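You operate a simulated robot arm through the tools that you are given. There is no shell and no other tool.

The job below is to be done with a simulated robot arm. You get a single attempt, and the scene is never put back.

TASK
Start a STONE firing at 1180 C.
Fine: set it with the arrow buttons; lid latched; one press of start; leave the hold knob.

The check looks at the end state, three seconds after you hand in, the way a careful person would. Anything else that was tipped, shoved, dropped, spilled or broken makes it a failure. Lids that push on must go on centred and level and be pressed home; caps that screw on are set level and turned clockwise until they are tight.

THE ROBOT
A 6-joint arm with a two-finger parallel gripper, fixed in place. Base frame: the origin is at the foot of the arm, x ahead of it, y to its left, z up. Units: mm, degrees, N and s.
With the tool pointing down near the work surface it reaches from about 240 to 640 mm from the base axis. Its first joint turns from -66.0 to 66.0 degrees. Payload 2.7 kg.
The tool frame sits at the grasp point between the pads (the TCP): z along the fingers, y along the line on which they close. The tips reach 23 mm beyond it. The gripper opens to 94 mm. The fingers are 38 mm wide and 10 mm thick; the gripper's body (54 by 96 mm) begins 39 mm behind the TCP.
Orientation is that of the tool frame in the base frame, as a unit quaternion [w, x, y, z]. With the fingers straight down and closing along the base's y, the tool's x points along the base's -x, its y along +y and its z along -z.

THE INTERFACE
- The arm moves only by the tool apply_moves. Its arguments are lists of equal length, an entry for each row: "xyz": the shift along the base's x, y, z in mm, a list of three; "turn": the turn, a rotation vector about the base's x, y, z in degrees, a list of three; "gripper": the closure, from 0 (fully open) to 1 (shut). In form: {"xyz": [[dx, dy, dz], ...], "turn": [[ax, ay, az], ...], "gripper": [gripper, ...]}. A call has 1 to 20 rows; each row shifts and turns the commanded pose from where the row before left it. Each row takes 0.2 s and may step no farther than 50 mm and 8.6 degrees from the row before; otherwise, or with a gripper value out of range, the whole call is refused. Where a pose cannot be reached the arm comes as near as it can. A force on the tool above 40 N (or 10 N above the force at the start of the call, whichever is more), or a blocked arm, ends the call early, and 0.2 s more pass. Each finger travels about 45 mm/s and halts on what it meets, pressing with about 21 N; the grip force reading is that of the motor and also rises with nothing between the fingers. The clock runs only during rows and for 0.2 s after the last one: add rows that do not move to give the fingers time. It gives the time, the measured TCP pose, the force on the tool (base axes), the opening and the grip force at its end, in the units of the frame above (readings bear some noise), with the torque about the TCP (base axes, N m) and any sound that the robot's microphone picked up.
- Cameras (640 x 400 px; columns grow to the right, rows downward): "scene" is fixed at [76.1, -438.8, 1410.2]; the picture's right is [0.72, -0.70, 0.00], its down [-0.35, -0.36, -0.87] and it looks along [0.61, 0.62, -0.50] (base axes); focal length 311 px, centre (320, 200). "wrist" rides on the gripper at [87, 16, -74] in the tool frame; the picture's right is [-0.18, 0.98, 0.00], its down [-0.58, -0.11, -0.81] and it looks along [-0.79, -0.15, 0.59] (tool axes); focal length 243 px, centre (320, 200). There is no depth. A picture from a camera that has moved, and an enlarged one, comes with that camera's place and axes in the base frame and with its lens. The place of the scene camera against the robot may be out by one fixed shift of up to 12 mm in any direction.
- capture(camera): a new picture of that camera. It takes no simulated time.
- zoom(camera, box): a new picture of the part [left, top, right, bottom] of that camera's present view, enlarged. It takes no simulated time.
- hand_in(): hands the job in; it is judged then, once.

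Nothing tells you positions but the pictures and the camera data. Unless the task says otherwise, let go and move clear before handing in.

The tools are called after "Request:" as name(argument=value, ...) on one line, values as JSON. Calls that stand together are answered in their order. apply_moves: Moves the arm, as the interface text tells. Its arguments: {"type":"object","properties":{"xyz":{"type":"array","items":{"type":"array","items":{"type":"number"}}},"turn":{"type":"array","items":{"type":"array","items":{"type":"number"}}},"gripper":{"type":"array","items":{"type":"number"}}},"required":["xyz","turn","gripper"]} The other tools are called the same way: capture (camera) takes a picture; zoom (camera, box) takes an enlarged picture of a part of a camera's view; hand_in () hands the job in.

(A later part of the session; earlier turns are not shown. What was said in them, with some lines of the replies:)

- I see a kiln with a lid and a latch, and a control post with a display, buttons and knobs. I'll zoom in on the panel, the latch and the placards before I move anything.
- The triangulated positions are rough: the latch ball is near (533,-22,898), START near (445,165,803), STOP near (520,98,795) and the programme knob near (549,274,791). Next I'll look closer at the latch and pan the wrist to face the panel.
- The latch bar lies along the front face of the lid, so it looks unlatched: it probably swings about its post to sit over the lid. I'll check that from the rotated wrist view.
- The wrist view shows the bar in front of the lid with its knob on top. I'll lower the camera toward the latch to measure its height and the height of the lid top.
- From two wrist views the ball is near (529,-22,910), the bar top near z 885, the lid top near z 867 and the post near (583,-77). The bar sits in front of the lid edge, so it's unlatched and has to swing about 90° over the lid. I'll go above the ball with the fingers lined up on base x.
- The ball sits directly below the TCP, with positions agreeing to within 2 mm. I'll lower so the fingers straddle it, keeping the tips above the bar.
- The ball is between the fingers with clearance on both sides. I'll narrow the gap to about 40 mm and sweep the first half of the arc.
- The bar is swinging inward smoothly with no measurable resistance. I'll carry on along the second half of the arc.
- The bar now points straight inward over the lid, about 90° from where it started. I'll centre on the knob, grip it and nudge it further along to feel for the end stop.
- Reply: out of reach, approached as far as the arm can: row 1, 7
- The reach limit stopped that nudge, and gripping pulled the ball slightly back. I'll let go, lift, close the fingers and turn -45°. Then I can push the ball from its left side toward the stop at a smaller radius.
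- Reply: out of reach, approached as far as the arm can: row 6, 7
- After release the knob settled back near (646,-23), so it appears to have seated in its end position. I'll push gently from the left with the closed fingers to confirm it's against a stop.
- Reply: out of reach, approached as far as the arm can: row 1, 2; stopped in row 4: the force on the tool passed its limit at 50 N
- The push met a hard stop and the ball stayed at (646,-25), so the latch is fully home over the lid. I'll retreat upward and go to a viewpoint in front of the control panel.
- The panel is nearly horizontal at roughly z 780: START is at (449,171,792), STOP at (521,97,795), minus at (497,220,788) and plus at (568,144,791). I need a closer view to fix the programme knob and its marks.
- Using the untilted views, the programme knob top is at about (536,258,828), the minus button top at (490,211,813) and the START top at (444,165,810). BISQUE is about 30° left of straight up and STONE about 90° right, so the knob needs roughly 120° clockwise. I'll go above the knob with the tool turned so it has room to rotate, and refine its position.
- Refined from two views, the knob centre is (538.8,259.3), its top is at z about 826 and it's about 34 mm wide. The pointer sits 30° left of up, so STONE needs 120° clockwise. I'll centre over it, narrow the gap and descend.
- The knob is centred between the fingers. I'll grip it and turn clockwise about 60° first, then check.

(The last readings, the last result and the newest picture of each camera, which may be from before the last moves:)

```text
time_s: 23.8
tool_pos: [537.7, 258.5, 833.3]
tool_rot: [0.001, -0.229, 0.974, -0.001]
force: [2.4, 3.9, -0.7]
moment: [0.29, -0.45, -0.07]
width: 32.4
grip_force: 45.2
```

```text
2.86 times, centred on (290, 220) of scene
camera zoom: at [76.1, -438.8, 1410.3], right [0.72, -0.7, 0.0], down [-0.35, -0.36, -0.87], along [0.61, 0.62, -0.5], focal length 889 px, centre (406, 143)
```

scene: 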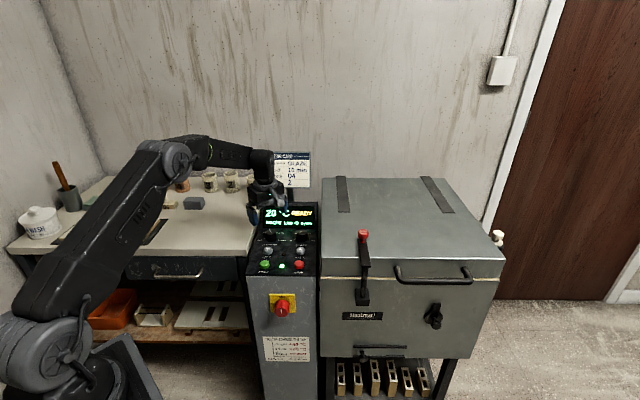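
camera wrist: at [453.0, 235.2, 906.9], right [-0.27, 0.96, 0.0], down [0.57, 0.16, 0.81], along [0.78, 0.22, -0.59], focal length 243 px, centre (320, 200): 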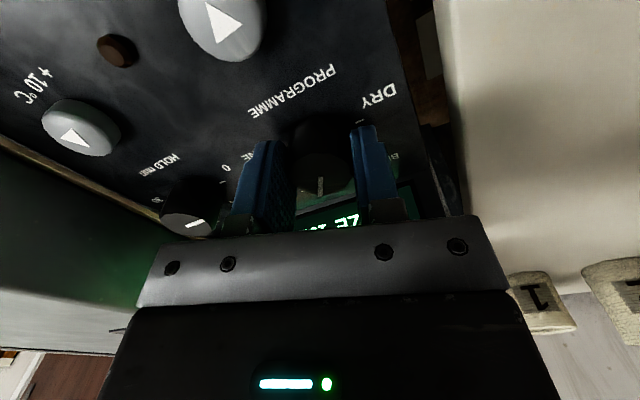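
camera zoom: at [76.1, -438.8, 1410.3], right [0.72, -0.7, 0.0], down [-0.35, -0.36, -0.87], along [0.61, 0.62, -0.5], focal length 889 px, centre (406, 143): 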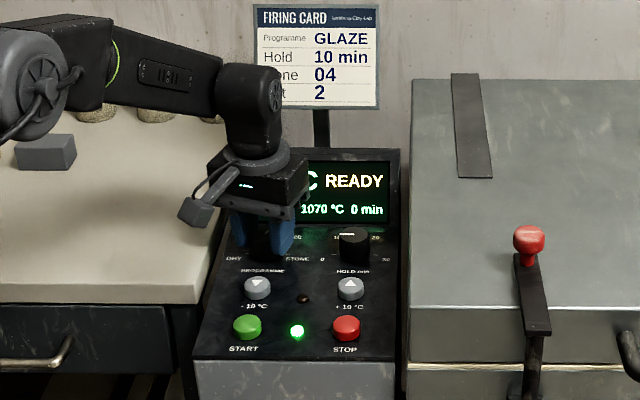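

The knob turned and the display now shows GLAZE at 1070 °C. I'll turn it another 60° to STONE.

Request:
apply_moves(xyz=[[0, 0, 0], [0, 0, 0], [0, 0, 0], [0, 0, 0], [0, 0, 0], [0, 0, 0], [0, 0, 0], [0, 0, 0]], turn=[[0, 0, -8.57], [0, 0, -8.57], [0, 0, -8.57], [0, 0, -8.57], [0, 0, -8.57], [0, 0, -8.57], [0, 0, -8.57], [0, 0, 0]], gripper=[0.75, 0.75, 0.75, 0.75, 0.75, 0.75, 0.75, 0.75])

Request:
capture(camera="wrist")

Request:
zoom(camera="scene", box=[230, 150, 350, 290])

```text
time_s: 25.6
tool_pos: [539.1, 260.5, 832.7]
tool_rot: [0.0, 0.288, 0.958, 0.0]
force: [0.3, 21.8, -3.9]
moment: [0.71, 0.05, 0.03]
width: 32.5
grip_force: 44.5
```

```text
taken
camera wrist: at [474.6, 321.6, 907.0], right [0.7, 0.72, 0.0], down [0.42, -0.41, 0.81], along [0.58, -0.56, -0.59], focal length 243 px, centre (320, 200)
```

wrist: 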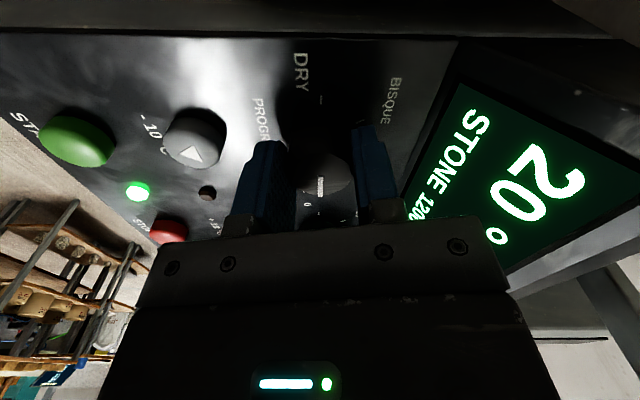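

```text
2.86 times, centred on (290, 220) of scene
camera zoom: at [76.2, -438.3, 1410.4], right [0.72, -0.7, 0.0], down [-0.35, -0.36, -0.87], along [0.61, 0.62, -0.5], focal length 889 px, centre (406, 143)
```

zoom: 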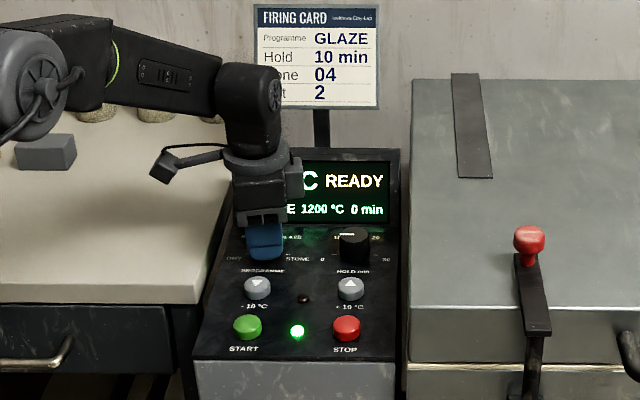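

The display now reads STONE 1200 °C. I'll let go, lift clear and check the setting.

Request:
apply_moves(xyz=[[0, 0, 0], [0, 0, 0], [0, 0, 0], [0, 0, 25], [0, 0, 35], [-20, -20, 35], [-20, -20, 20], [0, 0, 0]], turn=[[0, 0, 0], [0, 0, 0], [0, 0, 0], [0, 0, 0], [0, 0, 0], [0, 0, 0], [0, 0, 0], [0, 0, 0]], gripper=[0.55, 0.45, 0.45, 0.45, 0.45, 0.6, 0.8, 1])

Request:
capture(camera="wrist")

Request:
zoom(camera="scene", box=[230, 180, 350, 290])

```text
time_s: 27.4
tool_pos: [500.3, 218.7, 950.0]
tool_rot: [0.001, 0.287, 0.958, -0.001]
force: [-0.3, 1.2, 0.0]
moment: [0.04, 0.0, 0.01]
width: 0.0
grip_force: 14.8
```

```text
taken
camera wrist: at [435.3, 280.2, 1022.5], right [0.69, 0.72, 0.0], down [0.43, -0.41, 0.81], along [0.58, -0.56, -0.59], focal length 243 px, centre (320, 200)
```

wrist: 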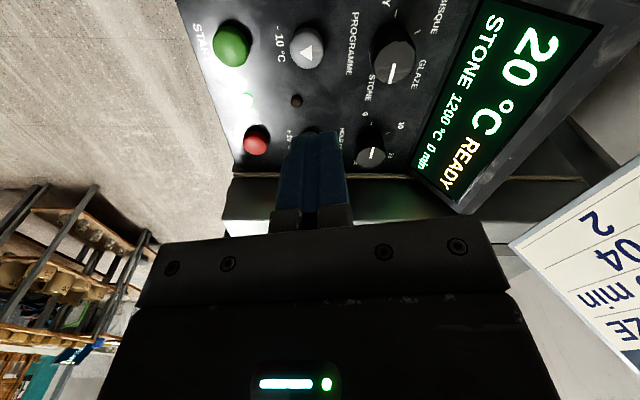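

```text
3.64 times, centred on (290, 235) of scene
camera zoom: at [76.1, -438.9, 1410.2], right [0.72, -0.7, 0.0], down [-0.35, -0.36, -0.87], along [0.61, 0.62, -0.5], focal length 1132 px, centre (429, 73)
```

zoom: 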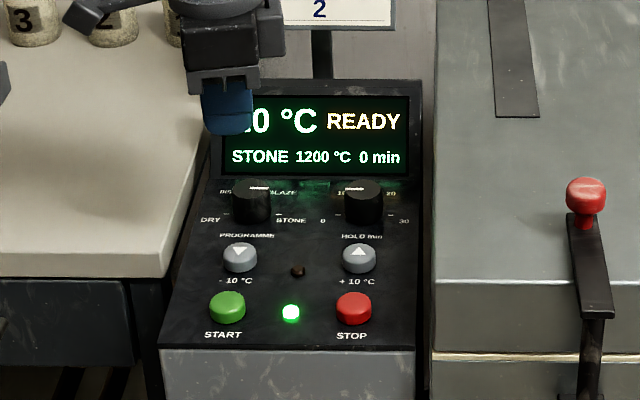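

It's set to STONE 1200 °C, so it needs two presses of −10. The minus button is at about (490,211) with its top near z 810. I'll bring the closed fingertips above it.

Request:
apply_moves(xyz=[[-5.1, -3.7, -20], [-5.1, -3.6, -35], [0, 0, -35], [0, 0, -12], [0, 0, 0]], turn=[[0, 0, 0], [0, 0, 0], [0, 0, 0], [0, 0, 0], [0, 0, 0]], gripper=[1, 1, 1, 1, 1])

Request:
capture(camera="wrist")

Request:
zoom(camera="scene", box=[230, 180, 350, 290])

```text
time_s: 28.6
tool_pos: [488.7, 212.1, 846.3]
tool_rot: [0.0, 0.287, 0.958, -0.001]
force: [0.0, -0.7, 0.0]
moment: [0.04, -0.01, -0.05]
width: 0.2
grip_force: 21.1
```

```text
taken
camera wrist: at [424.9, 273.0, 920.0], right [0.69, 0.72, 0.0], down [0.43, -0.41, 0.81], along [0.58, -0.56, -0.59], focal length 243 px, centre (320, 200)
```

wrist: 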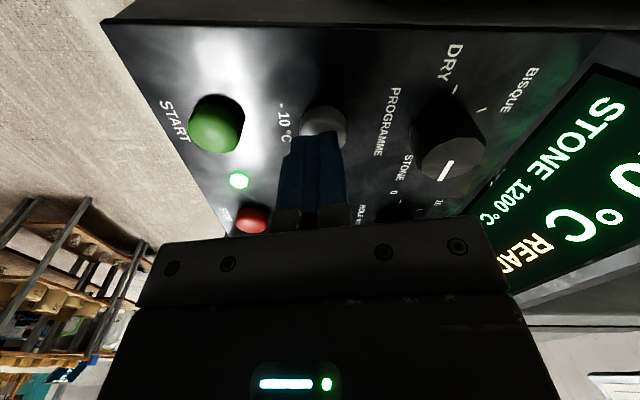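

```text
3.64 times, centred on (290, 235) of scene
camera zoom: at [76.1, -438.8, 1410.2], right [0.72, -0.7, 0.0], down [-0.35, -0.36, -0.87], along [0.61, 0.62, -0.5], focal length 1132 px, centre (429, 73)
```

zoom: 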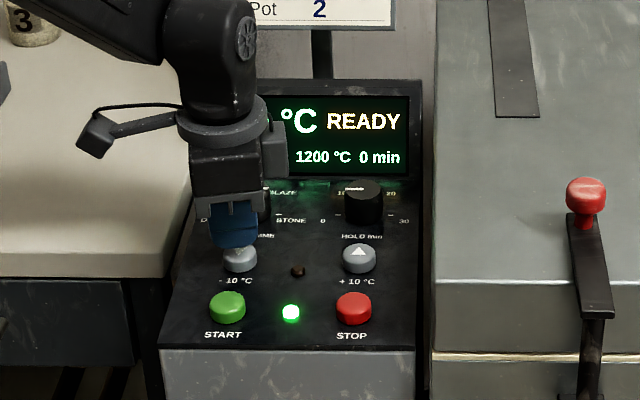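

I'm within about 2 mm laterally of the minus button. I'll shift slightly and creep down to find contact.

Request:
apply_moves(xyz=[[1, -1, -4], [1, -1, -3], [0, 0, -1], [0, 0, -1], [0, 0, -1]], turn=[[0, 0, 0], [0, 0, 0], [0, 0, 0], [0, 0, 0], [0, 0, 0]], gripper=[1, 1, 1, 1, 1])

Request:
zoom(camera="scene", box=[230, 180, 350, 290])

```text
time_s: 29.8
tool_pos: [490.2, 209.4, 836.7]
tool_rot: [0.001, 0.288, 0.958, -0.002]
force: [0.3, 0.6, 0.0]
moment: [0.01, -0.01, -0.01]
width: 0.1
grip_force: 20.6
```

```text
3.64 times, centred on (290, 235) of scene
camera zoom: at [76.1, -438.8, 1410.2], right [0.72, -0.7, 0.0], down [-0.35, -0.36, -0.87], along [0.61, 0.62, -0.5], focal length 1132 px, centre (429, 73)
```

zoom: 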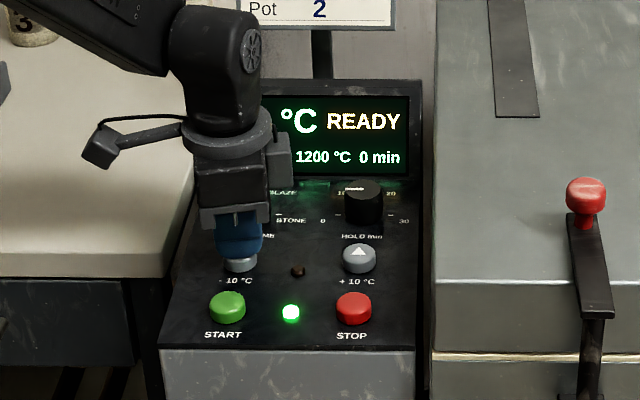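

Request:
apply_moves(xyz=[[0, 0, -1], [0, 0, -1], [0, 0, -1]], turn=[[0, 0, 0], [0, 0, 0], [0, 0, 0]], gripper=[1, 1, 1])

Request:
zoom(camera="scene", box=[230, 180, 350, 290])

```text
time_s: 30.6
tool_pos: [490.5, 209.2, 833.3]
tool_rot: [0.0, 0.287, 0.958, -0.001]
force: [0.8, -0.2, 0.3]
moment: [0.03, 0.01, 0.05]
width: 0.0
grip_force: 21.5
```

```text
3.64 times, centred on (290, 235) of scene
camera zoom: at [76.1, -438.8, 1410.2], right [0.72, -0.7, 0.0], down [-0.35, -0.36, -0.87], along [0.61, 0.62, -0.5], focal length 1132 px, centre (429, 73)
```

zoom: 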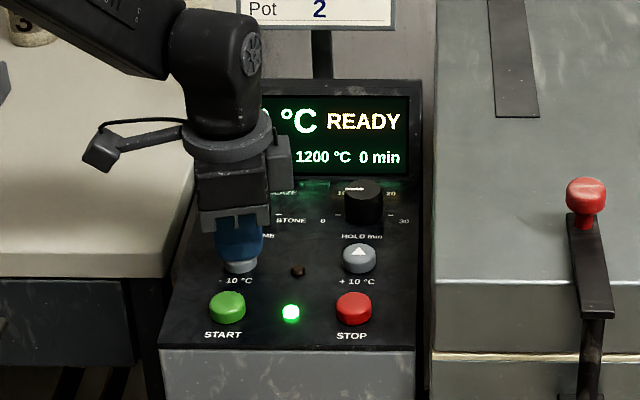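

Request:
apply_moves(xyz=[[0, 0, -1], [0, 0, -1]], turn=[[0, 0, 0], [0, 0, 0]], gripper=[1, 1])

Request:
zoom(camera="scene", box=[230, 180, 350, 290])

```text
time_s: 31.2
tool_pos: [489.7, 208.9, 831.5]
tool_rot: [0.0, 0.288, 0.958, -0.002]
force: [0.6, 0.0, 1.9]
moment: [-0.02, -0.03, -0.02]
width: 0.0
grip_force: 21.2
heard: click
```

```text
3.64 times, centred on (290, 235) of scene
camera zoom: at [76.1, -438.9, 1410.2], right [0.72, -0.7, 0.0], down [-0.35, -0.36, -0.87], along [0.61, 0.62, -0.5], focal length 1132 px, centre (429, 73)
```

zoom: 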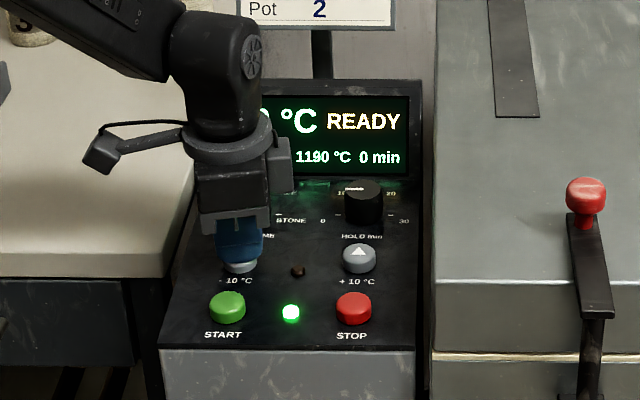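

I heard a click and the display reads 1190 °C. I'll lift to release the button and check.

Request:
apply_moves(xyz=[[0, 0, 4], [0, 0, 4]], turn=[[0, 0, 0], [0, 0, 0]], gripper=[1, 1])

Request:
zoom(camera="scene", box=[230, 180, 350, 290])

```text
time_s: 31.8
tool_pos: [490.2, 209.4, 839.0]
tool_rot: [0.0, 0.288, 0.958, -0.001]
force: [-0.1, 0.2, 0.3]
moment: [-0.03, 0.02, 0.03]
width: 0.3
grip_force: 21.1
```

```text
3.64 times, centred on (290, 235) of scene
camera zoom: at [76.1, -438.8, 1410.2], right [0.72, -0.7, 0.0], down [-0.35, -0.36, -0.87], along [0.61, 0.62, -0.5], focal length 1132 px, centre (429, 73)
```

zoom: 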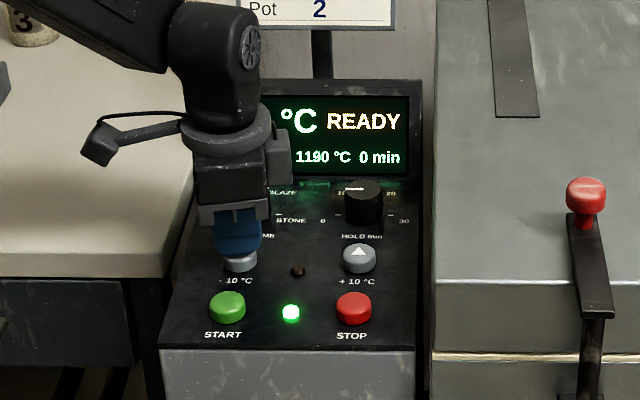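

It's still 1190 °C after release. Now I'll do the second press: the same depth, then back up.

Request:
apply_moves(xyz=[[0, 0, -4], [0, 0, -3], [0, 0, -1]], turn=[[0, 0, 0], [0, 0, 0], [0, 0, 0]], gripper=[1, 1, 1])

Request:
zoom(camera="scene", box=[230, 180, 350, 290])

```text
time_s: 32.6
tool_pos: [490.4, 209.4, 832.0]
tool_rot: [0.001, 0.287, 0.958, 0.0]
force: [-0.5, -0.3, 2.2]
moment: [-0.05, 0.05, -0.02]
width: 0.0
grip_force: 21.3
heard: click
```

```text
3.64 times, centred on (290, 235) of scene
camera zoom: at [76.0, -438.9, 1410.2], right [0.72, -0.7, 0.0], down [-0.35, -0.36, -0.87], along [0.61, 0.62, -0.5], focal length 1132 px, centre (429, 73)
```

zoom: 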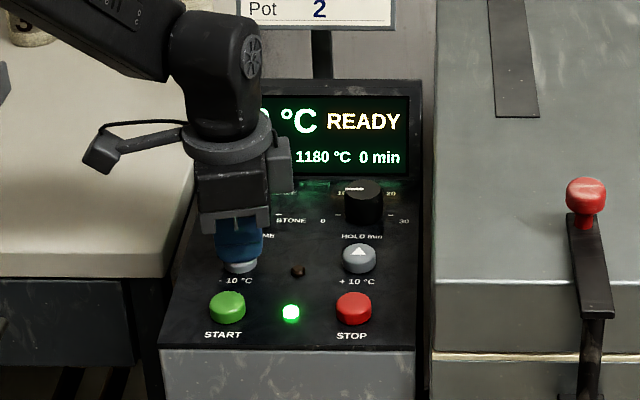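

The display reads 1180 °C. I'll lift clear and move over START.

Request:
apply_moves(xyz=[[0, 0, 10], [0, 0, 25], [-22, -21.5, 5], [-22, -21.5, 0], [0, 0, 0]], turn=[[0, 0, 0], [0, 0, 0], [0, 0, 0], [0, 0, 0], [0, 0, 0]], gripper=[1, 1, 1, 1, 1])

Request:
capture(camera="wrist")

Request:
zoom(camera="scene", box=[230, 180, 350, 290])

```text
time_s: 33.8
tool_pos: [445.9, 165.6, 870.7]
tool_rot: [0.001, 0.287, 0.958, 0.0]
force: [0.4, -0.2, 0.3]
moment: [-0.04, 0.0, 0.01]
width: 0.1
grip_force: 20.9
```

```text
taken
camera wrist: at [382.4, 226.9, 945.0], right [0.69, 0.72, 0.0], down [0.43, -0.41, 0.81], along [0.58, -0.56, -0.59], focal length 243 px, centre (320, 200)
```

wrist: 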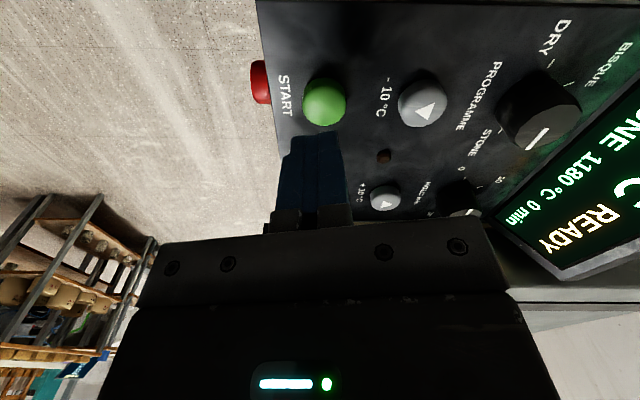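

```text
3.64 times, centred on (290, 235) of scene
camera zoom: at [76.1, -438.9, 1410.2], right [0.72, -0.7, 0.0], down [-0.35, -0.36, -0.87], along [0.61, 0.62, -0.5], focal length 1132 px, centre (429, 73)
```

zoom: 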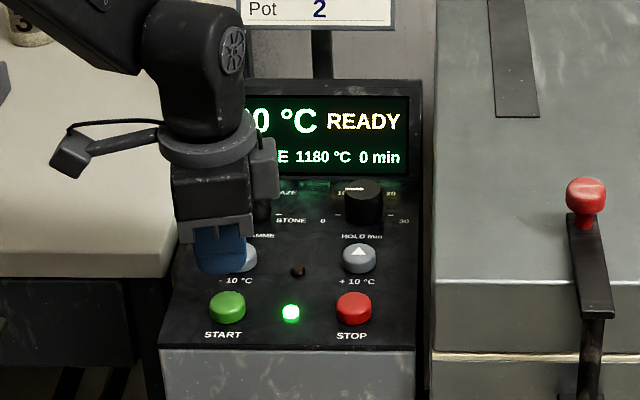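

I'm over START with READY / STONE / 1180 °C / 0 min showing. I'll make a small correction and descend close to the button.

Request:
apply_moves(xyz=[[1.2, 0, -15], [1.2, 0, -15], [0, 0, -6], [0, 0, -3]], turn=[[0, 0, 0], [0, 0, 0], [0, 0, 0], [0, 0, 0]], gripper=[1, 1, 1, 1])

Request:
zoom(camera="scene", box=[230, 180, 350, 290])

Request:
capture(camera="wrist")

```text
time_s: 34.8
tool_pos: [449.2, 165.1, 833.3]
tool_rot: [0.001, 0.288, 0.958, -0.001]
force: [-0.7, -0.5, 1.1]
moment: [0.01, 0.02, -0.02]
width: 0.0
grip_force: 21.4
heard: click
```

```text
3.64 times, centred on (290, 235) of scene
camera zoom: at [76.0, -438.9, 1410.2], right [0.72, -0.7, 0.0], down [-0.35, -0.36, -0.87], along [0.61, 0.62, -0.5], focal length 1132 px, centre (429, 73)
```

zoom: 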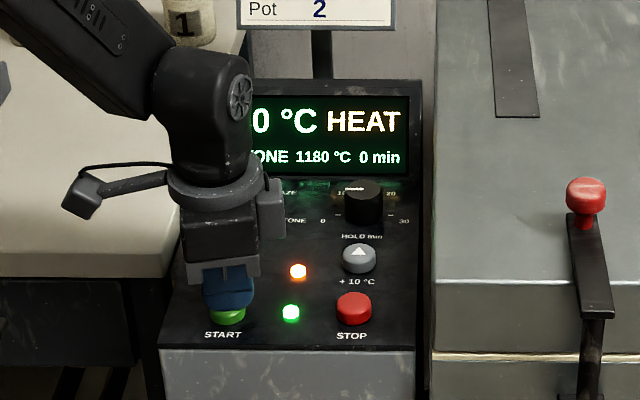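

```text
taken
camera wrist: at [385.4, 227.6, 906.1], right [0.69, 0.72, 0.0], down [0.42, -0.41, 0.81], along [0.58, -0.56, -0.59], focal length 243 px, centre (320, 200)
```

wrist: 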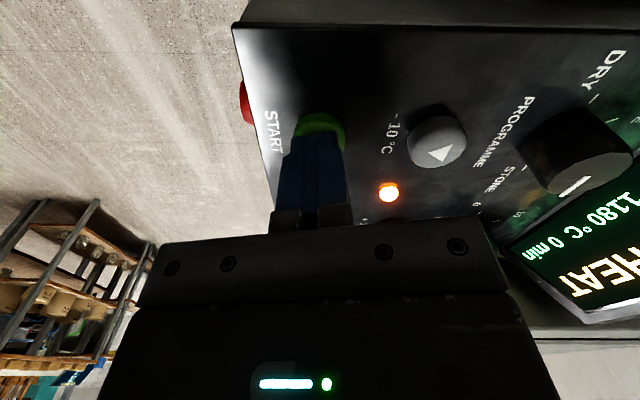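

The single START press clicked: the display shows HEAT with STONE 1180 °C and the heating lamp is lit. I'll lift straight up and back clear.

Request:
apply_moves(xyz=[[0, 0, 5], [0, 0, 20], [0, 0, 40], [-10, -10, 40], [-20, -30, 40], [-20, -35, 20], [0, 0, 0]], turn=[[0, 0, 0], [0, 0, 0], [0, 0, 0], [0, 0, 0], [0, 0, 0], [0, 0, 0], [0, 0, 0]], gripper=[1, 1, 1, 1, 1, 1, 1])

Request:
capture(camera="scene")

Request:
zoom(camera="scene", box=[230, 180, 390, 300])

```text
refused: row 5 steps farther than a row can; nothing moved
```

```text
taken
```

scene: 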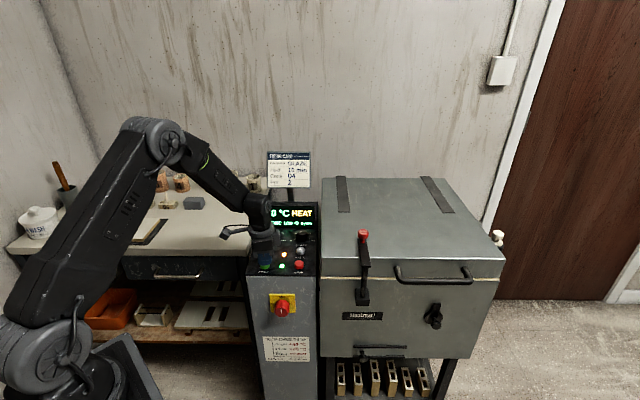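

```text
3.33 times, centred on (310, 240) of scene
camera zoom: at [76.0, -438.9, 1410.2], right [0.72, -0.7, 0.0], down [-0.35, -0.36, -0.87], along [0.61, 0.62, -0.5], focal length 1038 px, centre (353, 67)
```

zoom: 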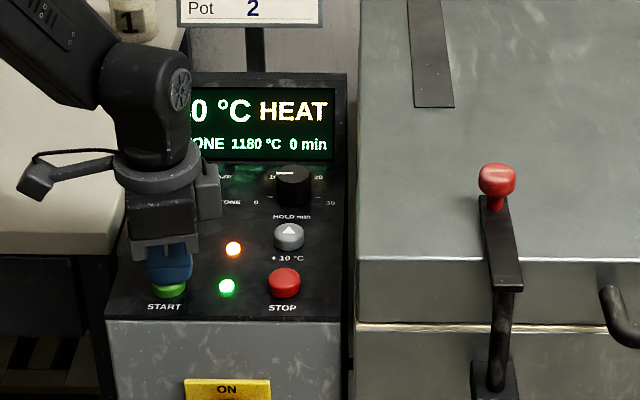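

The call was refused because one row was too long, so nothing moved. The firing is running (HEAT), and I'll retreat with shorter steps.

Request:
apply_moves(xyz=[[0, 0, 5], [0, 0, 20], [0, 0, 40], [-5, -10, 40], [-10, -30, 30], [-10, -35, 20], [0, -35, 20], [0, 0, 0]], turn=[[0, 0, 0], [0, 0, 0], [0, 0, 0], [0, 0, 0], [0, 0, 0], [0, 0, 0], [0, 0, 0], [0, 0, 0]], gripper=[1, 1, 1, 1, 1, 1, 1, 1])

Request:
capture(camera="scene")

Request:
zoom(camera="scene", box=[230, 180, 390, 300])

Request:
capture(camera="wrist")

```text
time_s: 36.6
tool_pos: [423.9, 56.2, 1008.4]
tool_rot: [0.0, 0.288, 0.958, -0.001]
force: [-0.8, -0.2, -0.1]
moment: [0.01, -0.01, -0.01]
width: 0.0
grip_force: 21.4
```

```text
taken
```

scene: 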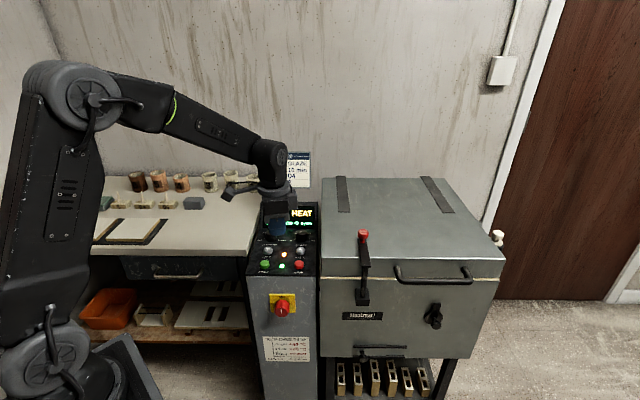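

```text
3.33 times, centred on (310, 240) of scene
camera zoom: at [76.1, -438.9, 1410.2], right [0.72, -0.7, 0.0], down [-0.35, -0.36, -0.87], along [0.61, 0.62, -0.5], focal length 1038 px, centre (353, 67)
```

zoom: 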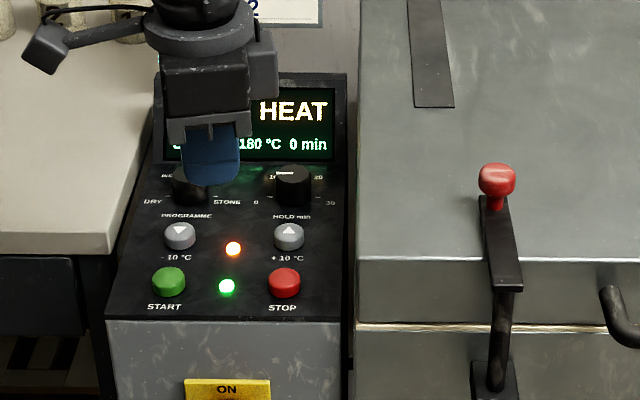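

```text
taken
camera wrist: at [360.4, 117.4, 1081.4], right [0.69, 0.72, 0.0], down [0.43, -0.41, 0.81], along [0.58, -0.56, -0.59], focal length 243 px, centre (320, 200)
```

wrist: 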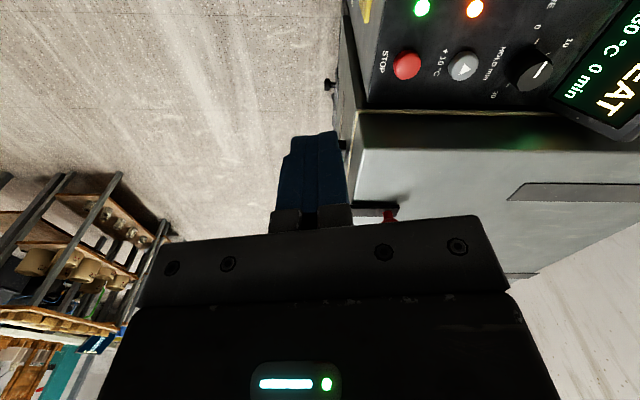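

It's heating and the arm is clear. I'll move it higher and back so I can read the whole display and do a final check of the knobs and latch.

Request:
apply_moves(xyz=[[-5, -10, 45], [-5, -10, 45], [-10, -10, 45], [-10, -10, 45], [0, 0, 0]], turn=[[0, 0, 0], [0, 0, 0], [0, 0, 0], [0, 0, 0], [0, 0, 0]], gripper=[0.8, 0.6, 0.4, 0.2, 0.2])

Request:
zoom(camera="scene", box=[245, 190, 335, 280])

Request:
capture(camera="scene")

Request:
zoom(camera="scene", box=[310, 210, 510, 370])

```text
time_s: 37.8
tool_pos: [394.3, 15.4, 1188.4]
tool_rot: [-0.001, 0.288, 0.958, -0.002]
force: [0.0, 0.1, -0.1]
moment: [-0.01, -0.01, 0.02]
width: 75.2
grip_force: 0.2
```

```text
4.44 times, centred on (290, 235) of scene
camera zoom: at [76.1, -438.9, 1410.2], right [0.72, -0.7, 0.0], down [-0.35, -0.36, -0.87], along [0.61, 0.62, -0.5], focal length 1384 px, centre (453, 44)
```

zoom: 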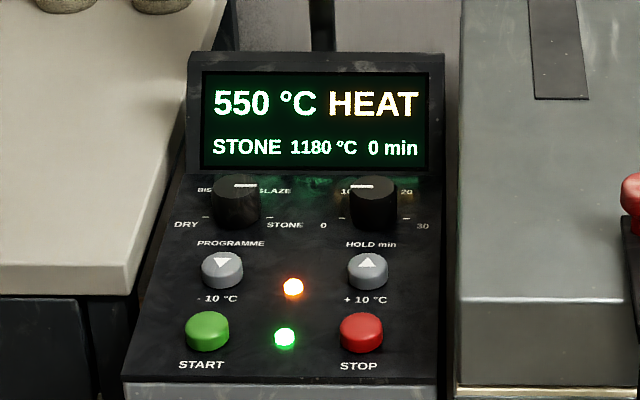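

```text
taken
```

scene: 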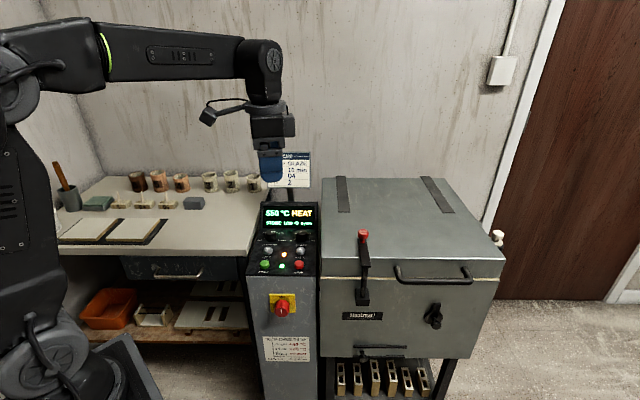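

```text
2.50 times, centred on (410, 290) of scene
camera zoom: at [76.1, -438.9, 1410.2], right [0.72, -0.7, 0.0], down [-0.35, -0.36, -0.87], along [0.61, 0.62, -0.5], focal length 778 px, centre (95, -25)
```

zoom: 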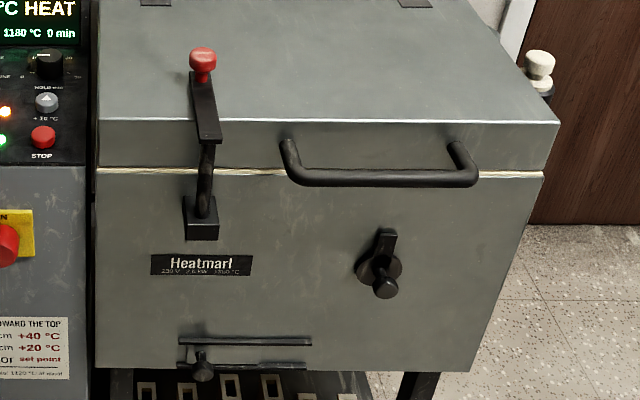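

The display shows 550 °C, HEAT, STONE, 1180 °C and 0 min. The latch is over the lid, the hold knob is untouched and nothing else was moved. I'm handing in.

Request:
hand_in()

```text
The job is handed in.
```

The STONE firing is running at 1180 °C. When I handed in, the display read HEAT, STONE 1180 °C, 0 min, with the kiln already at 550 °C.

- **Lid:** I swung the latch over the lid until it met its stop. That last push briefly tripped the arm's force limit (about 50 N). Nothing looked shifted afterwards.
- **Programme:** I turned the programme knob from BISQUE to STONE, which came up at 1200 °C.
- **Temperature:** I pressed the −10 °C button twice to reach 1180 °C.
- **Start:** I pressed START once. It clicked and the heating lamp came on.
- **Hold knob:** I left it alone, and it still reads 0 min.

The firing card on the stand says GLAZE with a 10 min hold. I followed your instructions instead.
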